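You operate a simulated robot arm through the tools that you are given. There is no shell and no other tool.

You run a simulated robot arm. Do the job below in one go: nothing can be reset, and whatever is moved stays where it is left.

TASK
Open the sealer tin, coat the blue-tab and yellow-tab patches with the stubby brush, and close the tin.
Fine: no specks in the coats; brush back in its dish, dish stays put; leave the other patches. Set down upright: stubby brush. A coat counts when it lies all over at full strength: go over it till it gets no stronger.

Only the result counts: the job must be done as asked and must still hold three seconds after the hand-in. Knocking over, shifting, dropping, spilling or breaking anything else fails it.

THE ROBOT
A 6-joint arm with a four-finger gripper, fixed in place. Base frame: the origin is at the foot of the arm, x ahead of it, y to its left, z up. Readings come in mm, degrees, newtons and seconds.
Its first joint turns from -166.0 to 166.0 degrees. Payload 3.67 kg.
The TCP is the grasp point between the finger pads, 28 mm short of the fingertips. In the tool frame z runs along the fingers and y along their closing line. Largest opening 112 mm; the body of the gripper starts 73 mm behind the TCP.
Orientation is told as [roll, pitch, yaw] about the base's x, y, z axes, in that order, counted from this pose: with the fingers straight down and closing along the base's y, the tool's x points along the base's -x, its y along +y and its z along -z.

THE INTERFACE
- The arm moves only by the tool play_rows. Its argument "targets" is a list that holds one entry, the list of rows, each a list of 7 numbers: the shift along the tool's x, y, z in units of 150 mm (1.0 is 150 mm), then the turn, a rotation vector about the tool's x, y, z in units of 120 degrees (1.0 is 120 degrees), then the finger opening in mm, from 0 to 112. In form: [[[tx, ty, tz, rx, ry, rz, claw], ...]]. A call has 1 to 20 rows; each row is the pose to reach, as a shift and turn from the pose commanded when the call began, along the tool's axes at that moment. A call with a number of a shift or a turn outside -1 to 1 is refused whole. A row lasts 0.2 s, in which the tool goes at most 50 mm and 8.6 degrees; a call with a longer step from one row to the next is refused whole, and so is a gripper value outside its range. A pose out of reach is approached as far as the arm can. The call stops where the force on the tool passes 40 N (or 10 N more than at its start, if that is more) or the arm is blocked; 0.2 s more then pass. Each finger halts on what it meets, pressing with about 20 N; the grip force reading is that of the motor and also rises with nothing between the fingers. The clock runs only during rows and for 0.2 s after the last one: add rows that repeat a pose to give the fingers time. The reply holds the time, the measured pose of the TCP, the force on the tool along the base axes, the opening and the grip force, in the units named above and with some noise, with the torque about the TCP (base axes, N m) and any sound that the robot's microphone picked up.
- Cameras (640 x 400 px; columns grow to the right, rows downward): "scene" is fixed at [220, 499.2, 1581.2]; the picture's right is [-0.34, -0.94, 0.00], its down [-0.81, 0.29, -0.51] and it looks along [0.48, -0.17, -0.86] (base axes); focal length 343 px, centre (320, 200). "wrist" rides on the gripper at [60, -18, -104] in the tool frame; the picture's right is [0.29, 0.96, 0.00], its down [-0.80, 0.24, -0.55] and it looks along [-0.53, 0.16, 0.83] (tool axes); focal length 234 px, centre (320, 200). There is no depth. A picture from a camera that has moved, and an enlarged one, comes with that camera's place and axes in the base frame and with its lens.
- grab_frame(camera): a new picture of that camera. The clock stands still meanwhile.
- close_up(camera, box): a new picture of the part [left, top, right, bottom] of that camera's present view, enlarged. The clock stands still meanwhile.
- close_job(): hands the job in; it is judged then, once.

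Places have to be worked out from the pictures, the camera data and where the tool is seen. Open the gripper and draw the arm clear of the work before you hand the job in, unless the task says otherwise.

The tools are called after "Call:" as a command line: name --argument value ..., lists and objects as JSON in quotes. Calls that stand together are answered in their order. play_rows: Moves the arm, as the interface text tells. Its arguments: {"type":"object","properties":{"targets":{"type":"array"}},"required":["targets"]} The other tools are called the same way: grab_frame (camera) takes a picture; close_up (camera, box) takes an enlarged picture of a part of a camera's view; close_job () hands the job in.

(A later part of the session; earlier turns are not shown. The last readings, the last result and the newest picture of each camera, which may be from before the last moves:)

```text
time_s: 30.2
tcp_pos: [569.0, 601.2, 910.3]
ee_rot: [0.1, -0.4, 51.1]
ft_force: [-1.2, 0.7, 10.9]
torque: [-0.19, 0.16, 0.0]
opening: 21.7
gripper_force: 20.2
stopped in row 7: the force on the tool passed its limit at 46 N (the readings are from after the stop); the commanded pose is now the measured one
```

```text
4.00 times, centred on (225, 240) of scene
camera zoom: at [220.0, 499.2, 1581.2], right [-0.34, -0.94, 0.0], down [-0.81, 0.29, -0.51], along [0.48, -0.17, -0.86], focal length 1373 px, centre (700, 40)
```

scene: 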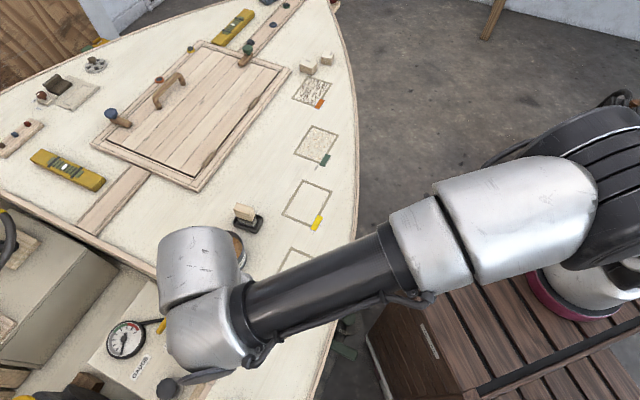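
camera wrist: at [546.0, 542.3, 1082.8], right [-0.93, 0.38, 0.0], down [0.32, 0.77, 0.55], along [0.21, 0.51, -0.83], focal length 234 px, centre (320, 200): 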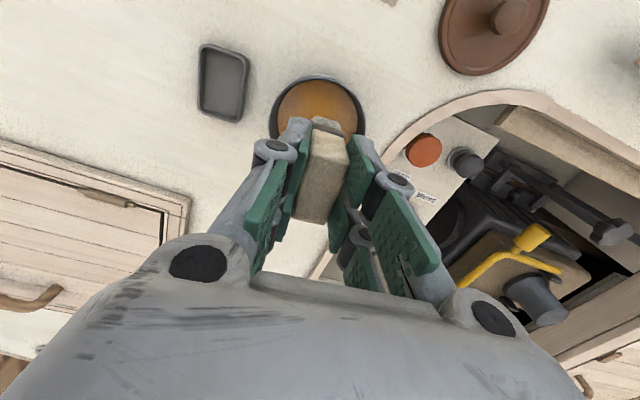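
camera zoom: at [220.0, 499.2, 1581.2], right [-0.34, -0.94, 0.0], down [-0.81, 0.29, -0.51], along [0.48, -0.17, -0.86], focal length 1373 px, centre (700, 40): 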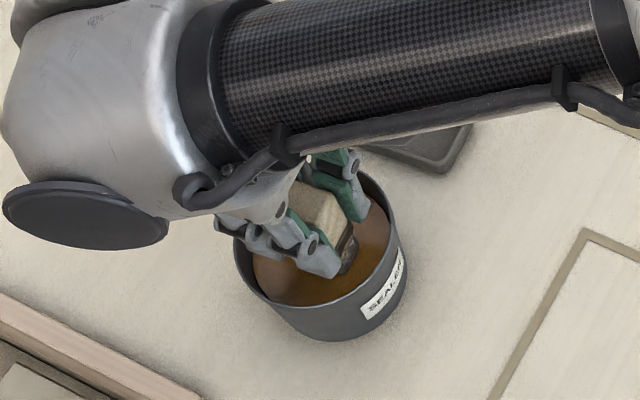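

The tool stopped on a 46 N push at TCP z≈910, so the brush met something firm there and the handle seems to have slid up in the grip. I raise it gently out of the tin and inspect the brush.

Call:
play_rows --targets '[[[0, 0, -0.03, 0, 0, 0, 10], [0, 0, -0.08, 0, 0, 0, 10], [0, 0, -0.15, 0, 0, 0, 10], [0, 0, -0.25, 0, 0, 0, 10], [0, 0, -0.35, 0, 0, 0, 10], [0, 0, -0.45, 0, 0, 0, 10], [0, 0, -0.45, 0, 0, 0, 10]]]'

Call:
close_up --camera "wrist" --box '[230, 60, 410, 240]'

Call:
close_up --camera "scene" --box '[180, 190, 280, 280]'

```text
time_s: 31.8
tcp_pos: [570.5, 599.4, 975.3]
ee_rot: [0.1, -0.3, 51.1]
ft_force: [0.3, -0.1, -0.6]
torque: [-0.01, 0.0, -0.01]
opening: 21.7
gripper_force: 19.8
```

```text
2.22 times, centred on (320, 150) of wrist
camera zoom: at [546.9, 541.0, 1078.8], right [-0.93, 0.38, 0.0], down [0.31, 0.77, 0.56], along [0.21, 0.52, -0.83], focal length 520 px, centre (320, 311)
```

zoom: 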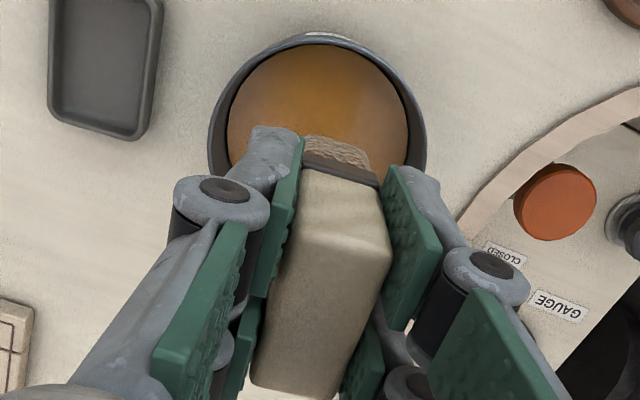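

```text
4.44 times, centred on (230, 235) of scene
camera zoom: at [220.0, 499.2, 1581.2], right [-0.34, -0.94, 0.0], down [-0.81, 0.29, -0.51], along [0.48, -0.17, -0.86], focal length 1526 px, centre (720, 44)
```

zoom: 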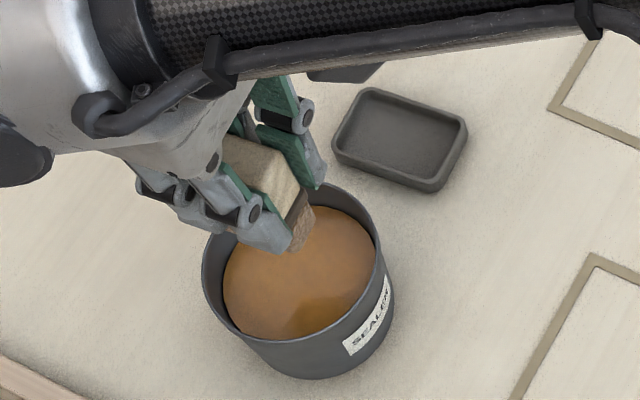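

I zoom in further on the brush in both views to measure how far it stands out of the fingers.

Call:
close_up --camera "scene" --box '[215, 215, 265, 255]'

Call:
close_up --camera "wrist" --box '[280, 80, 380, 160]'

```text
10.00 times, centred on (240, 235) of scene
camera zoom: at [220.0, 499.2, 1581.2], right [-0.34, -0.94, 0.0], down [-0.81, 0.29, -0.51], along [0.48, -0.17, -0.86], focal length 3433 px, centre (1120, -150)
```

zoom: 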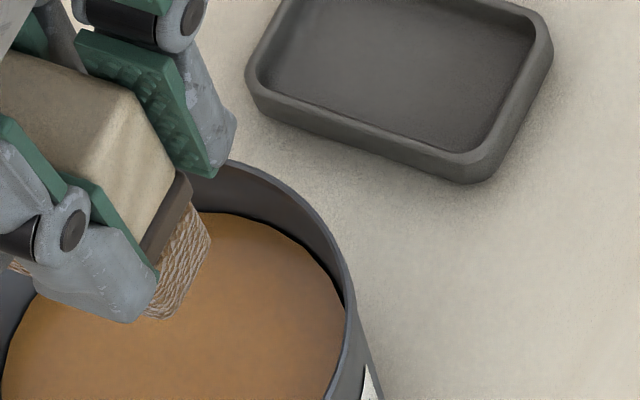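

```text
5.00 times, centred on (330, 120) of wrist
camera zoom: at [546.9, 541.0, 1078.8], right [-0.93, 0.38, 0.0], down [0.31, 0.77, 0.56], along [0.21, 0.52, -0.83], focal length 1171 px, centre (270, 600)
```

zoom: 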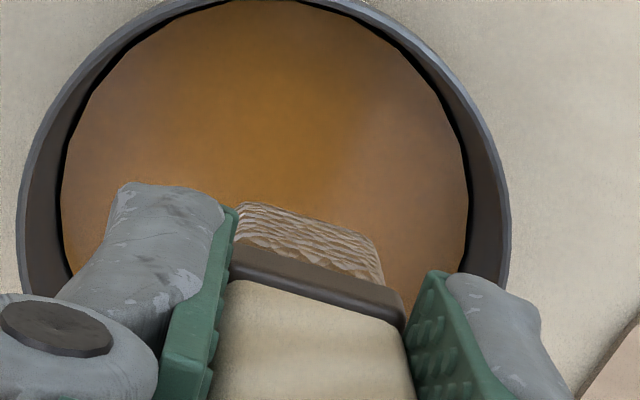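

The bristles are now sealer-brown, so the brush is loaded, and its tip stands about 59 mm below the TCP. Before brushing I check the patches and the deck around them for grit or anything else.

Call:
close_up --camera "scene" --box '[275, 165, 345, 235]'

Call:
close_up --camera "scene" --box '[260, 235, 340, 320]'

Call:
close_up --camera "scene" --box '[270, 60, 350, 170]'

```text
5.71 times, centred on (310, 200) of scene
camera zoom: at [220.0, 499.2, 1581.2], right [-0.34, -0.94, 0.0], down [-0.81, 0.29, -0.51], along [0.48, -0.17, -0.86], focal length 1962 px, centre (377, 200)
```

zoom: 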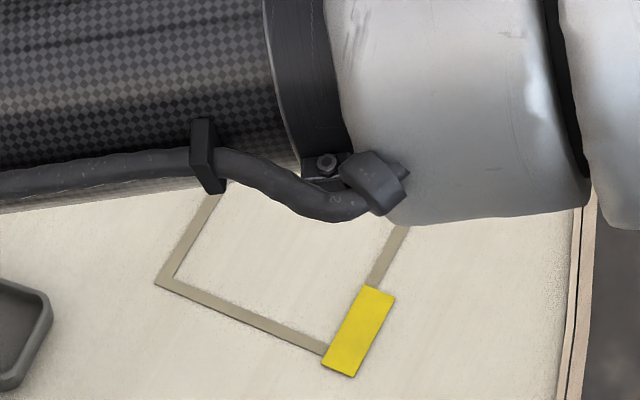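

```text
4.71 times, centred on (300, 278) of scene
camera zoom: at [220.0, 499.2, 1581.2], right [-0.34, -0.94, 0.0], down [-0.81, 0.29, -0.51], along [0.48, -0.17, -0.86], focal length 1616 px, centre (414, -165)
```

zoom: 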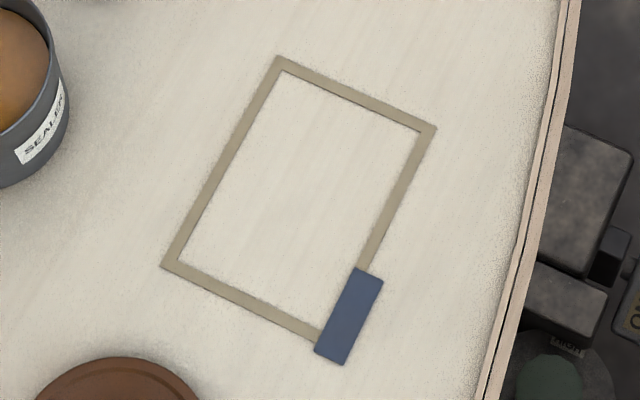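

```text
3.64 times, centred on (310, 115) of scene
camera zoom: at [220.0, 499.2, 1581.2], right [-0.34, -0.94, 0.0], down [-0.81, 0.29, -0.51], along [0.48, -0.17, -0.86], focal length 1248 px, centre (356, 509)
```

zoom: 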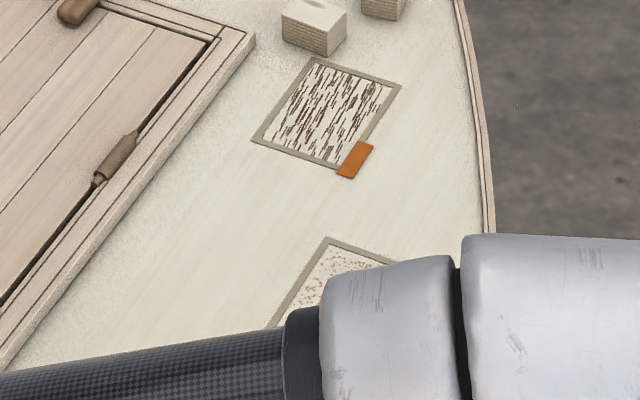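

The patches look clean, and the blue patch's inner frame is about 76 x 109 mm, aligned at 45° and centred at about (480, 467.7). I carry the loaded brush to above the patch corner at (527.7, 450.4), turning to yaw 45° and levelling the tool.

Call:
play_rows --targets '[[[0, 0, 0, 0, 0, 0, 10], [0, 0, 0, 0, 0, 0, 10], [0.12, -0.05, 0, 0.0001, 0.0003, 0.006, 10], [0.24, -0.1, 0, 0.0002, 0.0006, 0.012, 10], [0.36, -0.15, 0, 0.0003, 0.0009, 0.018, 10], [0.48, -0.2, 0, 0.0004, 0.0012, 0.025, 10], [0.6, -0.25, 0, 0.0005, 0.0015, 0.032, 10], [0.72, -0.3, 0.08, 0.0006, 0.0018, 0.038, 10], [0.84, -0.35, 0.16, 0.0007, 0.0021, 0.045, 10], [0.953, -0.402, 0.233, 0.0008, 0.0025, 0.051, 10], [0.953, -0.402, 0.233, 0.0008, 0.0025, 0.051, 10]]]'

Call:
grab_frame --camera "wrist"

Call:
close_up --camera "scene" --box '[210, 200, 350, 320]'

```text
time_s: 34.2
tcp_pos: [526.7, 452.1, 941.4]
ee_rot: [-0.1, 0.0, 44.9]
ft_force: [0.6, 0.0, -0.5]
torque: [0.0, 0.0, 0.03]
opening: 21.8
gripper_force: 19.8
```

```text
taken
camera wrist: at [497.0, 396.3, 1045.2], right [-0.88, 0.47, 0.0], down [0.4, 0.73, 0.55], along [0.26, 0.49, -0.83], focal length 234 px, centre (320, 200)
```

wrist: 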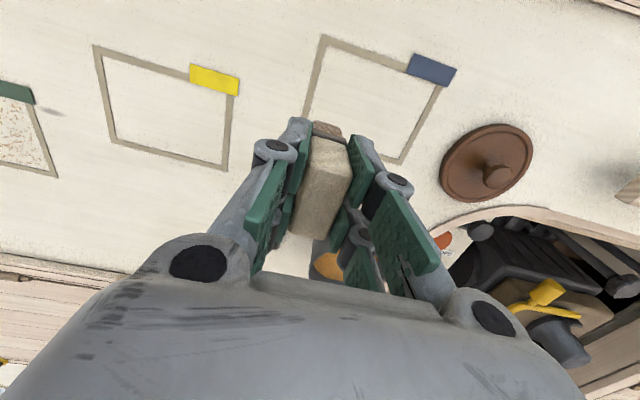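

```text
3.33 times, centred on (280, 260) of scene
camera zoom: at [220.0, 499.2, 1581.2], right [-0.34, -0.94, 0.0], down [-0.81, 0.29, -0.51], along [0.48, -0.17, -0.86], focal length 1144 px, centre (453, 0)
```

zoom: 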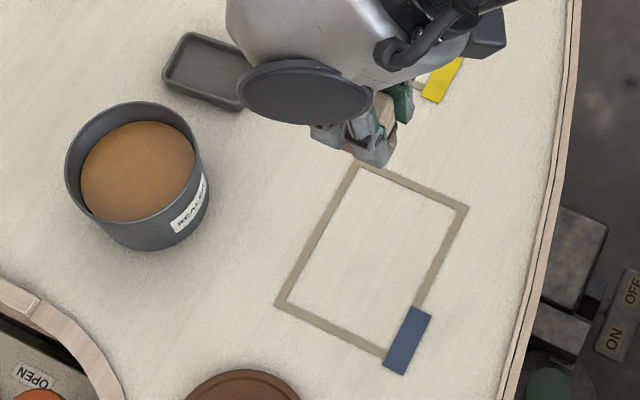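

The tool sits at u≈21.6, v≈-44 in the patch frame, where I want it. I lower until the bristles are about 6 mm above the deck, then touch down in small steps.

Call:
play_rows --targets '[[[0, 0, 0.15, 0, 0, 0, 10], [0, 0, 0.3, 0, 0, 0, 10], [0, 0, 0.42, 0, 0, 0, 10], [0, 0, 0.49, 0, 0, 0, 10], [0, 0, 0.505, 0, 0, 0, 10], [0, 0, 0.505, 0, 0, 0, 10]]]'

Call:
close_up --camera "scene" --box '[250, 210, 350, 310]'

Call:
close_up --camera "wrist" --box '[250, 0, 430, 180]'

```text
time_s: 35.6
tcp_pos: [527.0, 453.0, 865.6]
ee_rot: [-0.1, 0.0, 44.9]
ft_force: [0.0, 0.5, -0.4]
torque: [-0.04, 0.0, 0.0]
opening: 21.5
gripper_force: 20.1
```

```text
4.00 times, centred on (300, 260) of scene
camera zoom: at [220.0, 499.2, 1581.2], right [-0.34, -0.94, 0.0], down [-0.81, 0.29, -0.51], along [0.48, -0.17, -0.86], focal length 1373 px, centre (400, -40)
```

zoom: 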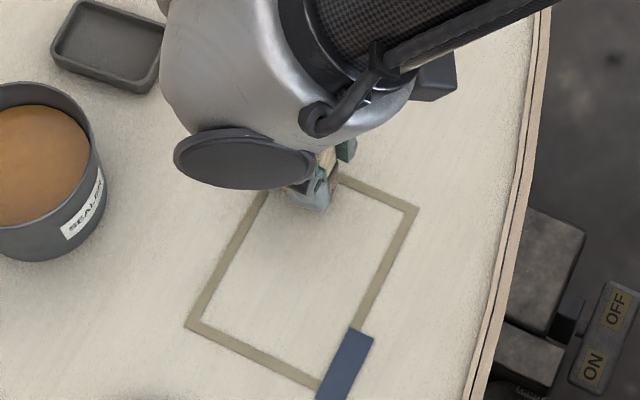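

```text
2.22 times, centred on (340, 90) of wrist
camera zoom: at [497.9, 396.1, 969.0], right [-0.88, 0.47, 0.0], down [0.39, 0.73, 0.55], along [0.26, 0.49, -0.83], focal length 520 px, centre (276, 444)
```

zoom: 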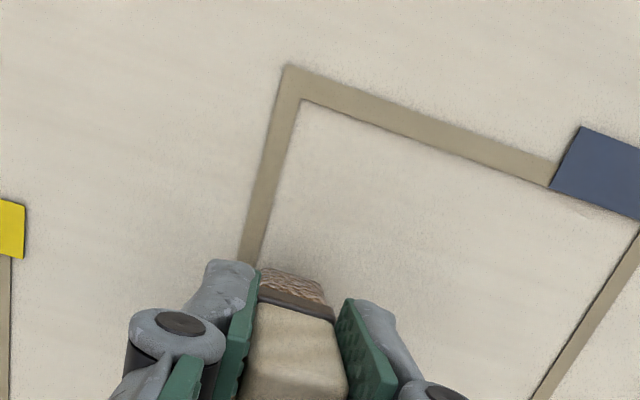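

The brush sits just inside the frame's edge, some millimetres above the deck. I go down in 1 mm steps and watch the force.

Call:
play_rows --targets '[[[0, 0, 0.0067, 0, 0, 0, 10], [0, 0, 0.0133, 0, 0, 0, 10], [0, 0, 0.02, 0, 0, 0, 10], [0, 0, 0.0267, 0, 0, 0, 10]]]'

```text
time_s: 36.6
tcp_pos: [527.1, 450.6, 861.2]
ee_rot: [-0.1, -0.1, 44.8]
ft_force: [0.2, -0.2, -1.1]
torque: [-0.01, 0.02, 0.02]
opening: 21.7
gripper_force: 19.7
```

Call:
play_rows --targets '[[[0, 0, 0.0067, 0, 0, 0, 10], [0, 0, 0.0133, 0, 0, 0, 10]]]'

```text
time_s: 37.2
tcp_pos: [527.8, 450.4, 860.4]
ee_rot: [0.1, -0.1, 44.9]
ft_force: [-0.4, -3.9, 19.4]
torque: [-0.01, -0.14, 0.0]
opening: 21.5
gripper_force: 20.0
```

Contact: 19 N upward. I ease off by 0.8 mm to a lighter press.

Call:
play_rows --targets '[[[0, 0, -0.005, 0, 0, 0, 10], [0, 0, -0.005, 0, 0, 0, 10]]]'

```text
time_s: 37.8
tcp_pos: [527.9, 451.7, 860.1]
ee_rot: [0.0, 0.0, 44.9]
ft_force: [3.4, -1.1, 14.0]
torque: [0.21, -0.32, -0.05]
opening: 21.7
gripper_force: 19.6
```

Still 14 N, about 7 N per mm. I ease off another 1.1 mm.

Call:
play_rows --targets '[[[0, 0, -0.0073, 0, 0, 0, 10], [0, 0, -0.0073, 0, 0, 0, 10]]]'

```text
time_s: 38.4
tcp_pos: [525.7, 451.3, 861.0]
ee_rot: [-0.1, 0.1, 44.8]
ft_force: [1.5, 1.9, 3.1]
torque: [0.19, -0.11, 0.01]
opening: 21.4
gripper_force: 19.8
```

A light 3 N press now. I make the first stroke along the lane toward the far end, slowly, and check the force and the coat.

Call:
play_rows --targets '[[[0, -0.015, 0, 0, 0, 0, 10], [0, 0.04, 0, 0, 0, 0, 10], [0, 0.1, 0, 0, 0, 0, 10], [0, 0.16, 0, 0, 0, 0, 10], [0, 0.22, 0, 0, 0, 0, 10], [0, 0.28, 0, 0, 0, 0, 10], [0, 0.34, 0, 0, 0, 0, 10], [0, 0.4, 0, 0, 0, 0, 10], [0, 0.46, 0, 0, 0, 0, 10], [0, 0.52, 0, 0, 0, 0, 10], [0, 0.57, 0, 0, 0, 0, 10], [0, 0.6, 0, 0, 0, 0, 10]]]'

Call:
close_up --camera "scene" --box '[250, 230, 350, 320]'

Call:
grab_frame --camera "wrist"

```text
time_s: 41.0
tcp_pos: [462.6, 515.4, 860.2]
ee_rot: [0.0, -0.1, 45.0]
ft_force: [1.7, -1.6, 1.3]
torque: [-0.01, -0.06, -0.03]
opening: 21.6
gripper_force: 19.8
```

```text
4.44 times, centred on (300, 275) of scene
camera zoom: at [220.0, 499.2, 1581.2], right [-0.34, -0.94, 0.0], down [-0.81, 0.29, -0.51], along [0.48, -0.17, -0.86], focal length 1526 px, centre (409, -133)
```

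zoom: 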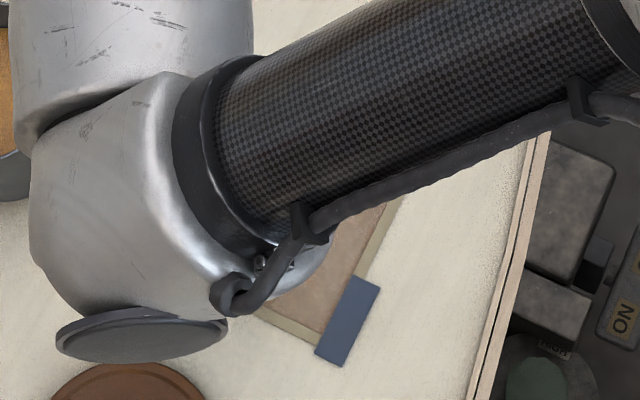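

```text
taken
camera wrist: at [434.5, 460.1, 964.4], right [-0.88, 0.47, 0.0], down [0.4, 0.73, 0.55], along [0.26, 0.49, -0.83], focal length 234 px, centre (320, 200)
```

wrist: 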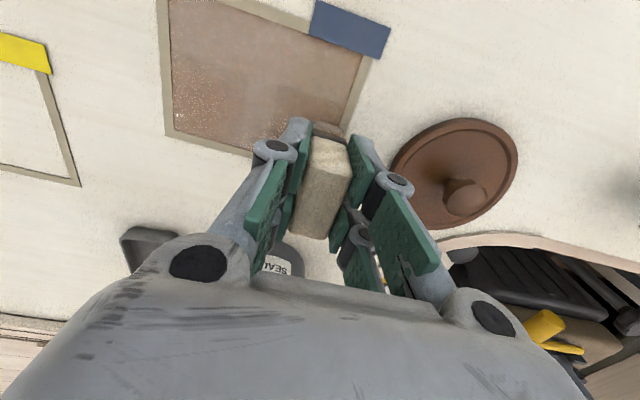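

The whole patch already shows a brown tint, with a speckled area near the start. I zoom in.

Call:
close_up --camera "wrist" --box '[150, 0, 390, 150]'

Call:
close_up --camera "wrist" --box '[160, 60, 260, 140]'

```text
2.67 times, centred on (270, 75) of wrist
camera zoom: at [434.5, 460.1, 964.4], right [-0.88, 0.47, 0.0], down [0.4, 0.73, 0.55], along [0.26, 0.49, -0.83], focal length 624 px, centre (453, 533)
```

zoom: 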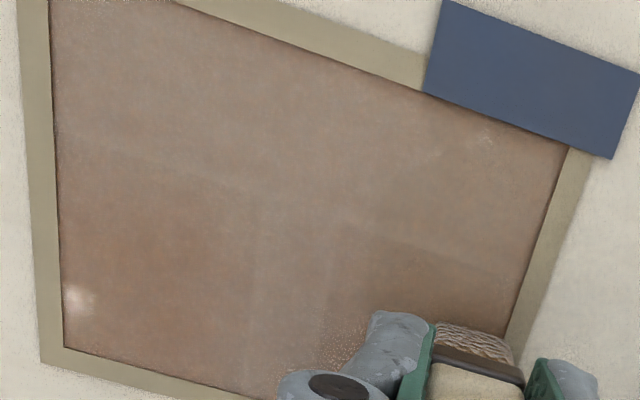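

```text
5.00 times, centred on (210, 100) of wrist
camera zoom: at [434.5, 460.1, 964.4], right [-0.88, 0.47, 0.0], down [0.4, 0.73, 0.55], along [0.26, 0.49, -0.83], focal length 1171 px, centre (870, 700)
```

zoom: 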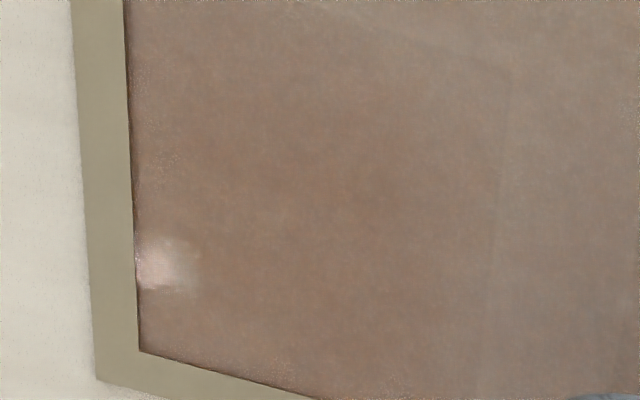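

The patch is taking the coat, lightly so far. I press 0.4 mm more and run the middle lane back and the third lane forth.

Call:
play_rows --targets '[[[0, 0.007, 0.0027, 0, 0, 0, 10], [0.07, 0.007, 0.0027, 0, 0, 0, 10], [0.143, 0.007, 0.0027, 0, 0, 0, 10], [0.143, -0.06, 0.0027, 0, 0, 0, 10], [0.143, -0.13, 0.0027, 0, 0, 0, 10], [0.143, -0.2, 0.0027, 0, 0, 0, 10], [0.143, -0.27, 0.0027, 0, 0, 0, 10], [0.143, -0.34, 0.0027, 0, 0, 0, 10], [0.143, -0.41, 0.0027, 0, 0, 0, 10], [0.143, -0.48, 0.0027, 0, 0, 0, 10], [0.143, -0.55, 0.0027, 0, 0, 0, 10], [0.143, -0.61, 0.0027, 0, 0, 0, 10], [0.143, -0.61, 0.0027, 0, 0, 0, 10]]]'

Call:
grab_frame --camera "wrist"

Call:
close_up --camera "scene" --box '[250, 230, 350, 320]'

```text
time_s: 43.8
tcp_pos: [513.2, 434.9, 861.0]
ee_rot: [0.0, 0.1, 45.0]
ft_force: [-1.4, 0.9, 1.9]
torque: [0.03, -0.01, 0.03]
opening: 21.4
gripper_force: 19.9
```

```text
taken
camera wrist: at [484.1, 379.3, 964.4], right [-0.88, 0.47, 0.0], down [0.4, 0.73, 0.55], along [0.26, 0.49, -0.83], focal length 234 px, centre (320, 200)
```

wrist: 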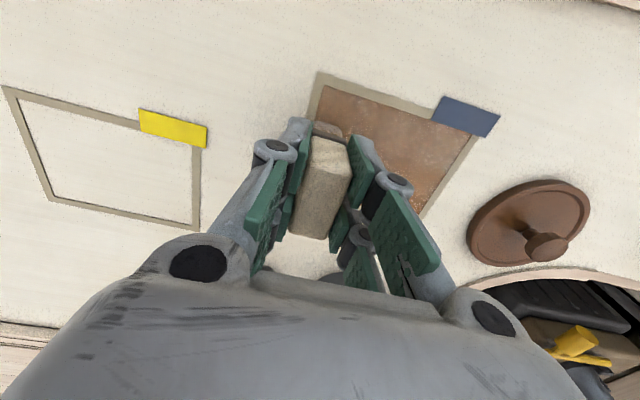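

```text
4.44 times, centred on (300, 275) of scene
camera zoom: at [220.0, 499.2, 1581.2], right [-0.34, -0.94, 0.0], down [-0.81, 0.29, -0.51], along [0.48, -0.17, -0.86], focal length 1526 px, centre (409, -133)
```

zoom: 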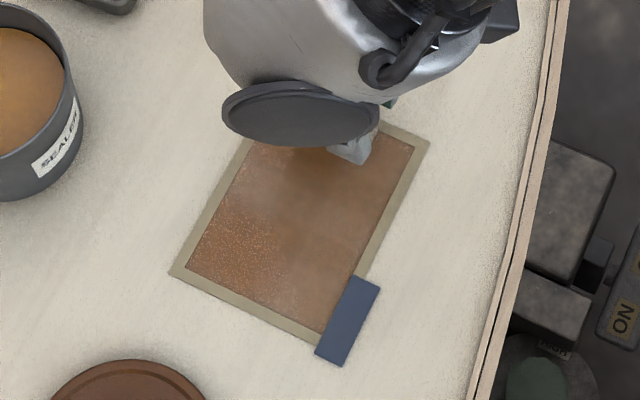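

I zoom in to see whether the grain near the far corner is real or only picture noise.

Call:
close_up --camera "scene" --box '[270, 255, 330, 310]'

Call:
close_up --camera "wrist" --box '[310, 70, 490, 210]'

```text
7.27 times, centred on (300, 282) of scene
camera zoom: at [220.0, 499.2, 1581.2], right [-0.34, -0.94, 0.0], down [-0.81, 0.29, -0.51], along [0.48, -0.17, -0.86], focal length 2497 px, centre (466, -400)
```

zoom: 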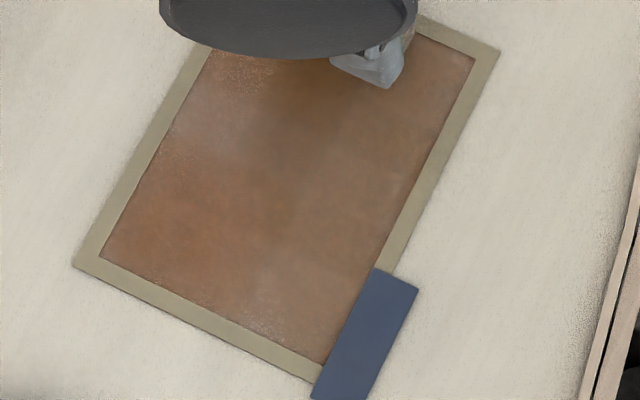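

```text
2.86 times, centred on (400, 140) of wrist
camera zoom: at [484.1, 379.3, 964.4], right [-0.88, 0.47, 0.0], down [0.4, 0.73, 0.55], along [0.26, 0.49, -0.83], focal length 669 px, centre (91, 371)
```

zoom: 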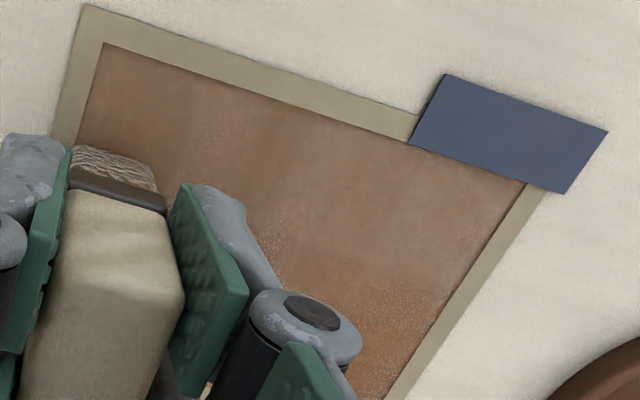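

The grain differs from picture to picture at the same places, so it is picture noise. I run the third lane toward the far end.

Call:
play_rows --targets '[[[0.07, 0, 0.001, 0, 0, 0, 10], [0.143, 0, 0.001, 0, 0, 0, 10], [0.143, 0.06, 0.001, 0, 0, 0, 10], [0.143, 0.13, 0.001, 0, 0, 0, 10], [0.143, 0.2, 0.001, 0, 0, 0, 10], [0.143, 0.27, 0.001, 0, 0, 0, 10], [0.143, 0.34, 0.001, 0, 0, 0, 10], [0.143, 0.41, 0.001, 0, 0, 0, 10], [0.143, 0.48, 0.001, 0, 0, 0, 10], [0.143, 0.55, 0.001, 0, 0, 0, 10], [0.143, 0.617, 0.001, 0, 0, 0, 10], [0.143, 0.617, 0.001, 0, 0, 0, 10]]]'

Call:
grab_frame --camera "wrist"

Call:
close_up --camera "wrist" --box '[100, 0, 400, 200]'

```text
time_s: 46.4
tcp_pos: [431.7, 486.9, 860.8]
ee_rot: [0.0, 0.0, 45.1]
ft_force: [-0.9, 0.3, 2.6]
torque: [-0.02, 0.02, -0.05]
opening: 22.0
gripper_force: 20.0
```

```text
taken
camera wrist: at [402.9, 431.1, 964.4], right [-0.88, 0.47, 0.0], down [0.39, 0.73, 0.55], along [0.26, 0.49, -0.83], focal length 234 px, centre (320, 200)
```

wrist: 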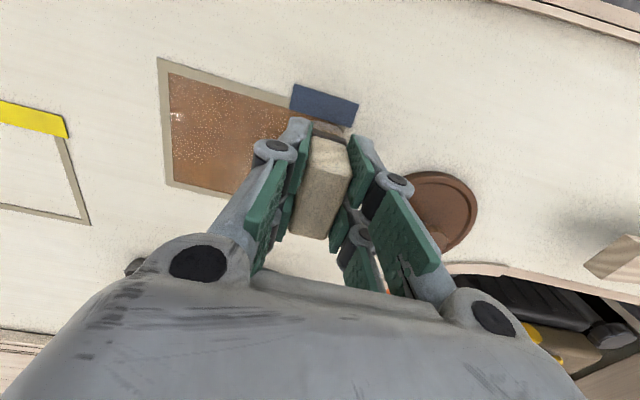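

```text
2.00 times, centred on (250, 100) of wrist
camera zoom: at [402.9, 431.1, 964.4], right [-0.88, 0.47, 0.0], down [0.39, 0.73, 0.55], along [0.26, 0.49, -0.83], focal length 468 px, centre (460, 400)
```

zoom: 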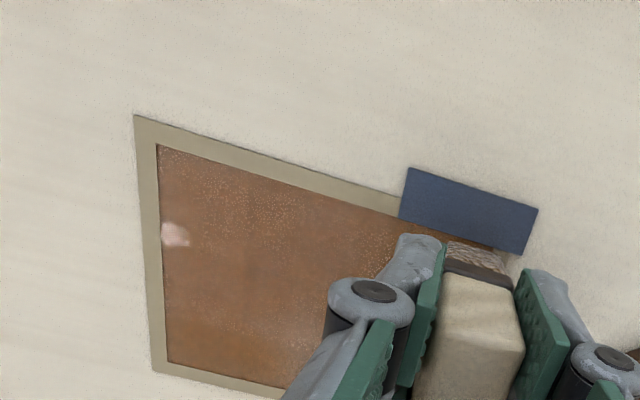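

The pale spot shifts with the camera, so it is a reflection on the wet coat. The coat is getting deeper, so I go over the lanes a second time.

Call:
play_rows --targets '[[[0, -0.077, 0, 0, 0, 0, 10], [0, -0.154, 0, 0, 0, 0, 10], [0, -0.231, 0, 0, 0, 0, 10], [0, -0.308, 0, 0, 0, 0, 10], [0, -0.385, 0, 0, 0, 0, 10], [0, -0.462, 0, 0, 0, 0, 10], [0, -0.539, 0, 0, 0, 0, 10], [0, -0.617, 0, 0, 0, 0, 10], [-0.07, -0.617, 0, 0, 0, 0, 10], [-0.143, -0.617, 0, 0, 0, 0, 10], [-0.143, -0.539, 0, 0, 0, 0, 10], [-0.143, -0.462, 0, 0, 0, 0, 10], [-0.143, -0.385, 0, 0, 0, 0, 10], [-0.143, -0.308, 0, 0, 0, 0, 10], [-0.143, -0.231, 0, 0, 0, 0, 10], [-0.143, -0.154, 0, 0, 0, 0, 10], [-0.143, -0.077, 0, 0, 0, 0, 10], [-0.143, 0, 0, 0, 0, 0, 10], [-0.143, 0, 0, 0, 0, 0, 10]]]'

Call:
play_rows --targets '[[[-0.07, 0, 0.001, 0, 0, 0, 10], [-0.143, 0, 0.001, 0, 0, 0, 10], [-0.143, -0.077, 0.001, 0, 0, 0, 10], [-0.143, -0.154, 0.001, 0, 0, 0, 10], [-0.143, -0.231, 0.001, 0, 0, 0, 10], [-0.143, -0.308, 0.001, 0, 0, 0, 10], [-0.143, -0.385, 0.001, 0, 0, 0, 10], [-0.143, -0.462, 0.001, 0, 0, 0, 10], [-0.143, -0.539, 0.001, 0, 0, 0, 10], [-0.143, -0.613, 0.001, 0, 0, 0, 10], [-0.143, -0.613, 0.001, 0, 0, 0, 10]]]'

Call:
grab_frame --camera "scene"

Call:
close_up --camera "scene" --box '[260, 235, 340, 315]'

Call:
grab_frame --camera "wrist"

```text
time_s: 50.4
tcp_pos: [447.8, 500.3, 860.7]
ee_rot: [0.0, -0.1, 44.9]
ft_force: [7.7, -5.7, 29.0]
torque: [-0.29, -0.28, 0.0]
opening: 21.5
gripper_force: 20.0
```

```text
time_s: 52.8
tcp_pos: [528.4, 451.0, 859.5]
ee_rot: [0.0, 0.1, 45.0]
ft_force: [-7.0, 6.6, 32.5]
torque: [0.37, 0.05, 0.05]
opening: 21.9
gripper_force: 20.0
```

```text
taken
```

scene: 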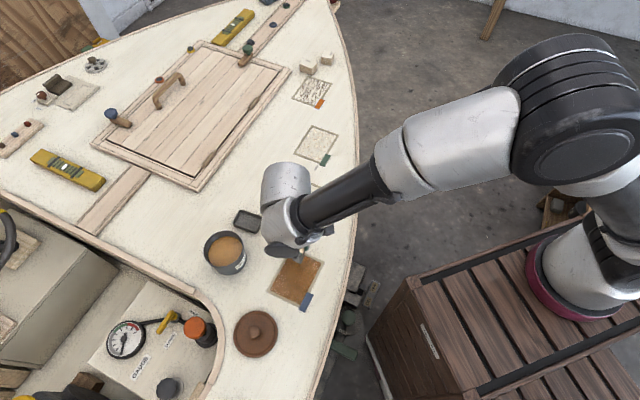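

```text
5.00 times, centred on (300, 275) of scene
camera zoom: at [220.0, 499.2, 1581.2], right [-0.34, -0.94, 0.0], down [-0.81, 0.29, -0.51], along [0.48, -0.17, -0.86], focal length 1717 px, centre (420, -175)
```

zoom: 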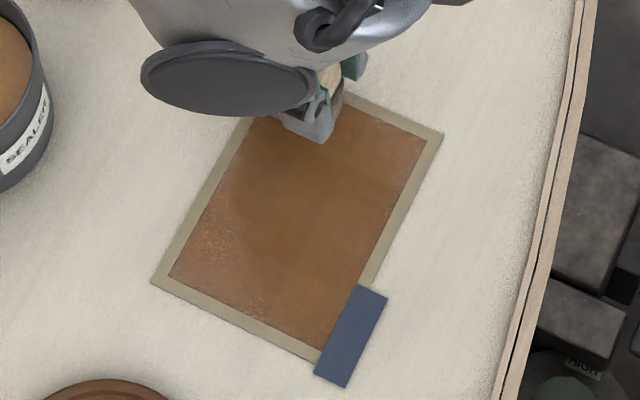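

```text
taken
camera wrist: at [498.5, 395.4, 963.9], right [-0.88, 0.47, 0.0], down [0.39, 0.73, 0.55], along [0.26, 0.49, -0.83], focal length 234 px, centre (320, 200)
```

wrist: 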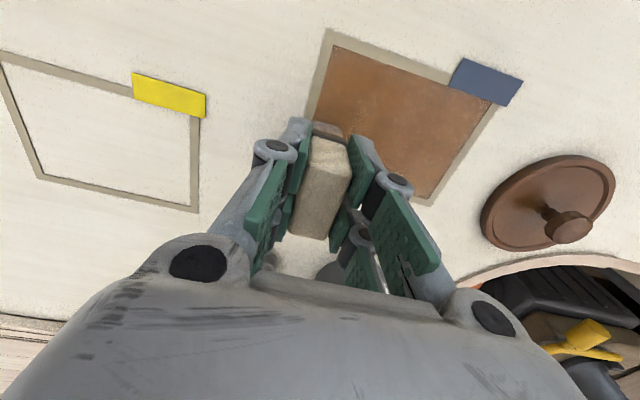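

The push has grown to about 30 N though the height command is nearly unchanged, so the brush may have tilted or slid in the grip. I ease up 2 mm and check the brush closely.

Call:
play_rows --targets '[[[0, 0, -0.007, 0, 0, 0, 10], [0, 0, -0.0133, 0, 0, 0, 10]]]'

Call:
close_up --camera "wrist" --box '[270, 90, 370, 170]'

Call:
close_up --camera "wrist" --box '[230, 60, 410, 240]'

Call:
close_up --camera "scene" --box '[285, 235, 335, 275]'

```text
time_s: 53.4
tcp_pos: [527.6, 449.8, 860.5]
ee_rot: [-0.1, 0.2, 44.8]
ft_force: [0.9, 1.8, 3.3]
torque: [0.16, -0.12, 0.05]
opening: 22.0
gripper_force: 19.9
```

```text
5.00 times, centred on (320, 130) of wrist
camera zoom: at [499.1, 394.2, 964.4], right [-0.88, 0.47, 0.0], down [0.4, 0.73, 0.55], along [0.26, 0.48, -0.83], focal length 1171 px, centre (320, 550)
```

zoom: 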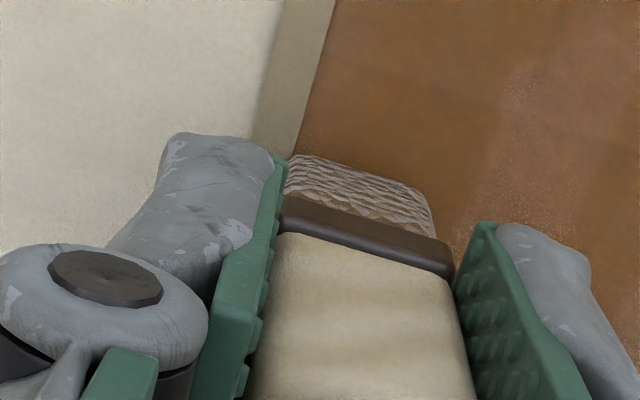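

```text
2.22 times, centred on (320, 150) of wrist
camera zoom: at [499.1, 394.2, 964.4], right [-0.88, 0.47, 0.0], down [0.4, 0.73, 0.55], along [0.26, 0.48, -0.83], focal length 520 px, centre (320, 311)
```

zoom: 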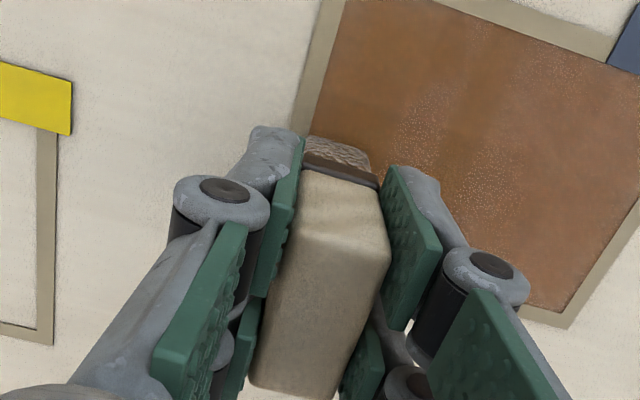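

```text
10.00 times, centred on (310, 255) of scene
camera zoom: at [220.0, 499.2, 1581.2], right [-0.34, -0.94, 0.0], down [-0.81, 0.29, -0.51], along [0.48, -0.17, -0.86], focal length 3433 px, centre (420, -350)
```

zoom: 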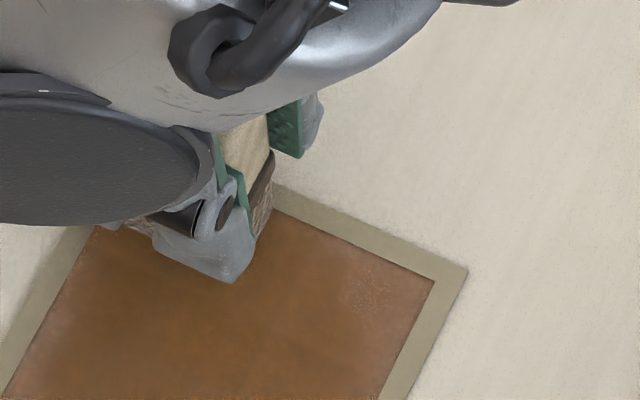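

The brush sits in the grip exactly as before, and the force is back to 3 N. I lift straight up and go back over the tin for a second load, which also frees the view of the patch.

Call:
play_rows --targets '[[[0, 0, -0.05, 0, 0, 0, 10], [0, 0, -0.15, 0, 0, 0, 10], [0, 0, -0.3, 0, 0, 0, 10], [0, 0, -0.45, 0, 0, 0, 10], [0, 0, -0.6, 0, 0, 0, 10], [-0.06, 0.034, -0.68, 0, 0, 0, 10], [-0.18, 0.1, -0.72, 0, 0, 0, 10], [-0.32, 0.18, -0.72, 0, 0, 0, 10], [-0.46, 0.26, -0.72, 0, 0, 0, 10], [-0.6, 0.34, -0.72, 0, 0, 0, 10], [-0.74, 0.42, -0.72, 0, 0, 0, 10], [-0.85, 0.485, -0.72, 0, 0, 0, 10], [-0.898, 0.512, -0.72, 0, 0, 0, 10], [-0.898, 0.512, -0.72, 0, 0, 0, 10]]]'

Call:
close_up --camera "scene" --box '[260, 235, 340, 320]'

Call:
close_up --camera "wrist" --box '[220, 40, 420, 240]'

```text
time_s: 56.4
tcp_pos: [570.2, 599.5, 971.8]
ee_rot: [0.0, 0.1, 45.0]
ft_force: [-0.1, 0.6, -0.9]
torque: [-0.01, 0.05, 0.02]
opening: 21.9
gripper_force: 20.2
```

```text
4.71 times, centred on (300, 278) of scene
camera zoom: at [220.0, 499.2, 1581.2], right [-0.34, -0.94, 0.0], down [-0.81, 0.29, -0.51], along [0.48, -0.17, -0.86], focal length 1616 px, centre (414, -165)
```

zoom: 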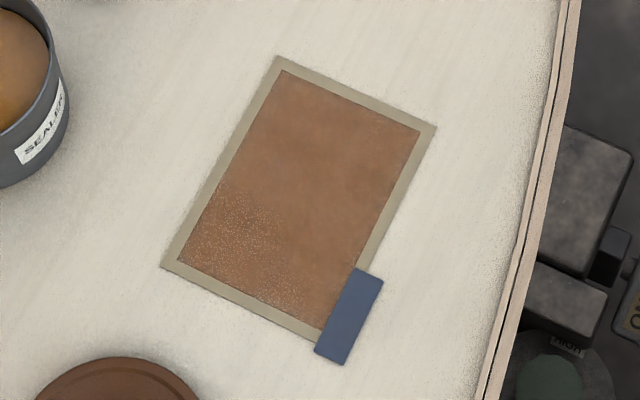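

```text
2.00 times, centred on (320, 140) of wrist
camera zoom: at [540.5, 545.5, 1074.5], right [-0.88, 0.47, 0.0], down [0.39, 0.73, 0.55], along [0.26, 0.49, -0.83], focal length 468 px, centre (320, 320)
```

zoom: 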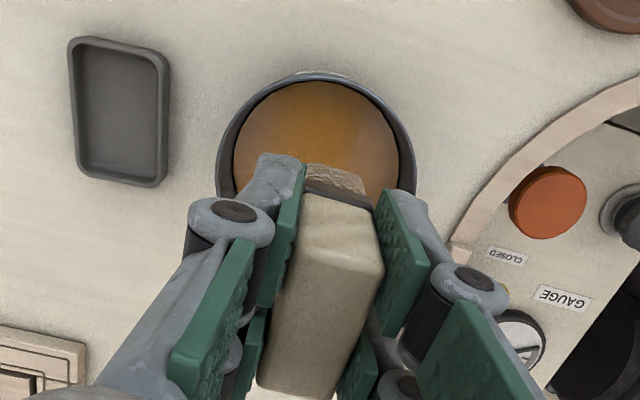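

The patch is now brown all over. I take two closer looks at the lower-left corner to see whether the fine grain stays in the same places.

Call:
close_up --camera "scene" --box '[265, 268, 305, 300]'

Call:
close_up --camera "scene" --box '[270, 240, 330, 310]'

Call:
close_up --camera "scene" --box '[295, 235, 335, 270]'

```text
12.50 times, centred on (285, 284) of scene
camera zoom: at [220.0, 499.2, 1581.2], right [-0.34, -0.94, 0.0], down [-0.81, 0.29, -0.51], along [0.48, -0.17, -0.86], focal length 4292 px, centre (758, -850)
```

zoom: 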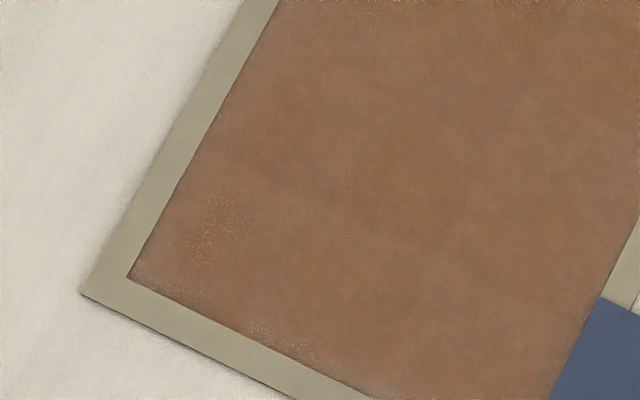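

```text
5.71 times, centred on (300, 275) of scene
camera zoom: at [220.0, 499.2, 1581.2], right [-0.34, -0.94, 0.0], down [-0.81, 0.29, -0.51], along [0.48, -0.17, -0.86], focal length 1962 px, centre (434, -229)
```

zoom: 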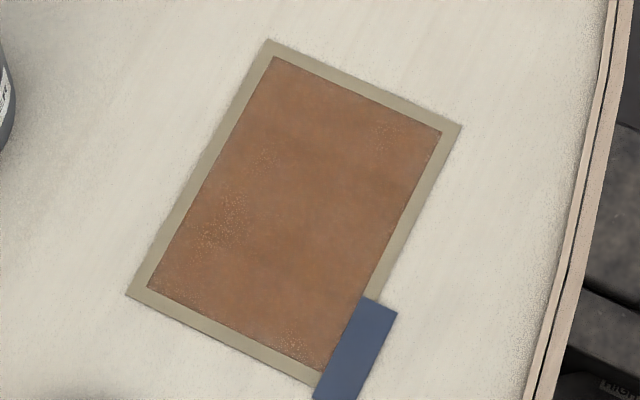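

```text
11.43 times, centred on (315, 252) of scene
camera zoom: at [220.0, 499.2, 1581.2], right [-0.34, -0.94, 0.0], down [-0.81, 0.29, -0.51], along [0.48, -0.17, -0.86], focal length 3924 px, centre (377, -400)
```

zoom: 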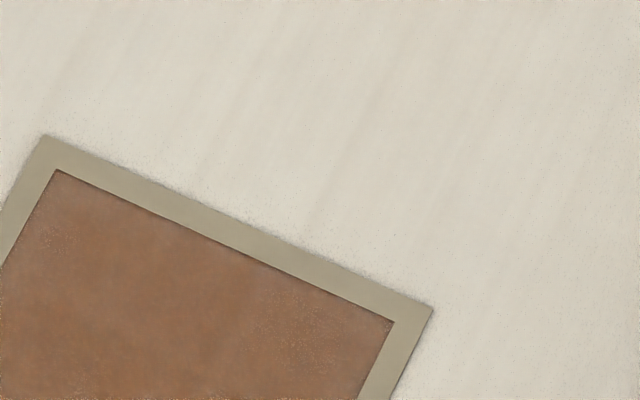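

The grain shifts between pictures, so it is only picture noise; the coat itself has no specks. Now I dip again, lowering to just above the surface first.

Call:
play_rows --targets '[[[0, 0, 0.1, 0, 0, 0, 10], [0, 0, 0.2, 0, 0, 0, 10], [0, 0, 0.3, 0, 0, 0, 10], [0, 0, 0.36, 0, 0, 0, 10], [0, 0, 0.38, 0, 0, 0, 10], [0, 0, 0.38, 0, 0, 0, 10]]]'

Call:
play_rows --targets '[[[0, 0, 0.0067, 0, 0, 0, 10], [0, 0, 0.0133, 0, 0, 0, 10], [0, 0, 0.0133, 0, 0, 0, 10]]]'

```text
time_s: 57.8
tcp_pos: [569.7, 600.7, 913.4]
ee_rot: [-0.1, 0.1, 44.9]
ft_force: [0.1, -0.5, -0.9]
torque: [-0.01, 0.02, 0.02]
opening: 21.7
gripper_force: 20.0
```

```text
time_s: 58.6
tcp_pos: [568.7, 599.3, 909.8]
ee_rot: [0.0, 0.0, 44.9]
ft_force: [-0.3, -0.2, -0.6]
torque: [0.04, 0.04, 0.01]
opening: 21.4
gripper_force: 20.1
```

No contact yet. I continue in small steps.

Call:
play_rows --targets '[[[0, 0, 0.0067, 0, 0, 0, 10], [0, 0, 0.0133, 0, 0, 0, 10], [0, 0, 0.0133, 0, 0, 0, 10]]]'

Call:
close_up --camera "wrist" --box '[240, 60, 400, 200]'

```text
time_s: 59.4
tcp_pos: [569.0, 600.6, 910.2]
ee_rot: [0.0, -0.1, 44.9]
ft_force: [0.8, -2.4, 13.1]
torque: [-0.2, -0.09, 0.0]
opening: 21.7
gripper_force: 20.3
```

```text
2.86 times, centred on (320, 130) of wrist
camera zoom: at [539.7, 544.8, 1014.1], right [-0.88, 0.47, 0.0], down [0.39, 0.73, 0.56], along [0.26, 0.49, -0.83], focal length 669 px, centre (320, 400)
```

zoom: 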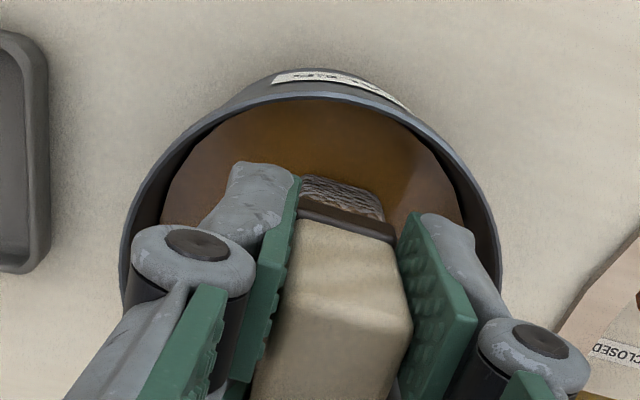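

Contact at 13 N on the sealer, so the brush is loaded. I lift it, let it hang over the tin briefly, and return above the blue patch's starting corner.

Call:
play_rows --targets '[[[0, 0, -0.03, 0, 0, 0, 10], [0, 0, -0.12, 0, 0, 0, 10], [0, 0, -0.25, 0, 0, 0, 10], [0, 0, -0.4, 0, 0, 0, 10], [0, 0, -0.4, 0, 0, 0, 10], [0, 0, -0.4, 0, 0, 0, 10], [0, 0, -0.4, 0, 0, 0, 10], [0.1, -0.057, -0.4, 0, 0, 0, 10], [0.22, -0.125, -0.4, 0, 0, 0, 10], [0.35, -0.199, -0.4, 0, 0, 0, 10], [0.48, -0.272, -0.4, 0, 0, 0, 10], [0.61, -0.346, -0.4, 0, 0, 0, 10], [0.74, -0.42, -0.38, 0, 0, 0, 10], [0.84, -0.477, -0.25, 0, 0, 0, 10], [0.902, -0.512, -0.1, 0, 0, 0, 10], [0.902, -0.512, 0.1, 0, 0, 0, 10], [0.902, -0.512, 0.22, 0, 0, 0, 10], [0.902, -0.512, 0.28, 0, 0, 0, 10], [0.902, -0.512, 0.28, 0, 0, 0, 10]]]'

```text
time_s: 63.4
tcp_pos: [528.1, 451.7, 866.9]
ee_rot: [0.0, 0.0, 44.9]
ft_force: [0.4, -0.3, -0.1]
torque: [0.02, 0.01, 0.02]
opening: 21.6
gripper_force: 20.0
```

Back above the patch corner. I step down to touch.

Call:
play_rows --targets '[[[0, 0, 0.013, 0, 0, 0, 10], [0, 0, 0.026, 0, 0, 0, 10], [0, 0, 0.032, 0, 0, 0, 10], [0, 0, 0.038, 0, 0, 0, 10]]]'

```text
time_s: 64.4
tcp_pos: [526.8, 449.7, 862.5]
ee_rot: [0.0, 0.0, 44.9]
ft_force: [0.5, -0.4, -0.7]
torque: [0.0, 0.01, 0.02]
opening: 21.5
gripper_force: 19.8
```

Call:
play_rows --targets '[[[0, 0, 0.004, 0, 0, 0, 10], [0, 0, 0.007, 0, 0, 0, 10], [0, 0, 0.007, 0, 0, 0, 10]]]'

```text
time_s: 65.2
tcp_pos: [527.2, 450.7, 859.8]
ee_rot: [0.0, 0.0, 44.9]
ft_force: [0.0, -0.8, 1.3]
torque: [0.0, -0.02, -0.03]
opening: 21.7
gripper_force: 20.3
```

Just touching. I press 0.4 mm and stroke lanes one and two.

Call:
play_rows --targets '[[[0, -0.007, 0.0027, 0, 0, 0, 10], [0, 0.07, 0.0027, 0, 0, 0, 10], [0, 0.147, 0.0027, 0, 0, 0, 10], [0, 0.224, 0.0027, 0, 0, 0, 10], [0, 0.301, 0.0027, 0, 0, 0, 10], [0, 0.378, 0.0027, 0, 0, 0, 10], [0, 0.455, 0.0027, 0, 0, 0, 10], [0, 0.532, 0.0027, 0, 0, 0, 10], [0, 0.61, 0.0027, 0, 0, 0, 10], [0, 0.61, 0.0027, 0, 0, 0, 10]]]'

```text
time_s: 67.4
tcp_pos: [463.7, 513.2, 860.8]
ee_rot: [0.1, -0.1, 44.9]
ft_force: [6.2, -5.9, 23.7]
torque: [-0.19, -0.23, -0.01]
opening: 21.8
gripper_force: 20.2
```

The press rose to 24 N at this end. I raise 1.2 mm and go on with the middle lane.

Call:
play_rows --targets '[[[0, 0, -0.008, 0, 0, 0, 10], [0.07, 0, -0.008, 0, 0, 0, 10], [0.143, 0, -0.008, 0, 0, 0, 10], [0.143, -0.077, -0.008, 0, 0, 0, 10], [0.143, -0.154, -0.008, 0, 0, 0, 10], [0.143, -0.231, -0.008, 0, 0, 0, 10], [0.143, -0.308, -0.008, 0, 0, 0, 10], [0.143, -0.385, -0.008, 0, 0, 0, 10], [0.143, -0.462, -0.008, 0, 0, 0, 10], [0.143, -0.539, -0.008, 0, 0, 0, 10], [0.143, -0.617, -0.008, 0, 0, 0, 10], [0.143, -0.617, -0.008, 0, 0, 0, 10]]]'

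```text
time_s: 70.0
tcp_pos: [514.5, 434.9, 860.4]
ee_rot: [0.0, -0.1, 44.9]
ft_force: [-0.2, -0.6, -1.5]
torque: [0.03, 0.01, -0.01]
opening: 22.1
gripper_force: 19.7
```

Contact was lost at this end, so this side of the deck sits slightly lower. I lower 0.9 mm, check, and use a sloping stroke for the third lane.

Call:
play_rows --targets '[[[0, 0, 0.005, 0, 0, 0, 10], [0, 0, 0.006, 0, 0, 0, 10], [0, 0, 0.006, 0, 0, 0, 10]]]'

```text
time_s: 70.8
tcp_pos: [513.6, 434.1, 859.9]
ee_rot: [-0.1, 0.0, 44.9]
ft_force: [2.3, 1.1, 3.9]
torque: [0.04, -0.07, 0.0]
opening: 21.5
gripper_force: 20.1
```

A light 4 N touch. I redo the middle lane with a slight rise toward the far end.

Call:
play_rows --targets '[[[0, 0.077, 0, 0, 0, 0, 10], [0, 0.154, -0.0005, 0, 0, 0, 10], [0, 0.231, -0.001, 0, 0, 0, 10], [0, 0.308, -0.0015, 0, 0, 0, 10], [0, 0.385, -0.002, 0, 0, 0, 10], [0, 0.462, -0.0025, 0, 0, 0, 10], [0, 0.539, -0.003, 0, 0, 0, 10], [0, 0.617, -0.0035, 0, 0, 0, 10], [0, 0.617, -0.0035, 0, 0, 0, 10]]]'

```text
time_s: 72.8
tcp_pos: [448.0, 499.8, 859.5]
ee_rot: [-0.1, -0.1, 45.0]
ft_force: [5.8, -5.4, 26.0]
torque: [-0.22, -0.21, -0.01]
opening: 21.6
gripper_force: 20.0
```

The press creeps up to 26 N as the arm settles during a stroke. I raise 0.6 mm and run the third lane back.

Call:
play_rows --targets '[[[0, 0, -0.004, 0, 0, 0, 10], [0.07, 0, -0.004, 0, 0, 0, 10], [0.143, 0, -0.004, 0, 0, 0, 10], [0.143, -0.077, -0.004, 0, 0, 0, 10], [0.143, -0.154, -0.004, 0, 0, 0, 10], [0.143, -0.231, -0.003, 0, 0, 0, 10], [0.143, -0.308, -0.003, 0, 0, 0, 10], [0.143, -0.385, -0.002, 0, 0, 0, 10], [0.143, -0.462, -0.002, 0, 0, 0, 10], [0.143, -0.539, -0.001, 0, 0, 0, 10], [0.143, -0.617, -0.001, 0, 0, 0, 10], [0.143, -0.617, -0.001, 0, 0, 0, 10]]]'

Call:
close_up --camera "scene" --box '[260, 235, 340, 320]'

```text
time_s: 75.4
tcp_pos: [498.6, 419.2, 860.3]
ee_rot: [0.0, 0.1, 44.8]
ft_force: [0.7, 0.6, -1.0]
torque: [0.0, -0.04, -0.01]
opening: 21.7
gripper_force: 20.0
```

```text
4.71 times, centred on (300, 278) of scene
camera zoom: at [220.0, 499.2, 1581.2], right [-0.34, -0.94, 0.0], down [-0.81, 0.29, -0.51], along [0.48, -0.17, -0.86], focal length 1616 px, centre (414, -165)
```

zoom: 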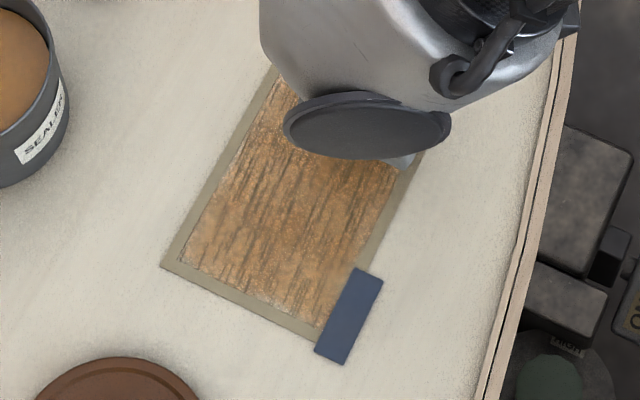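

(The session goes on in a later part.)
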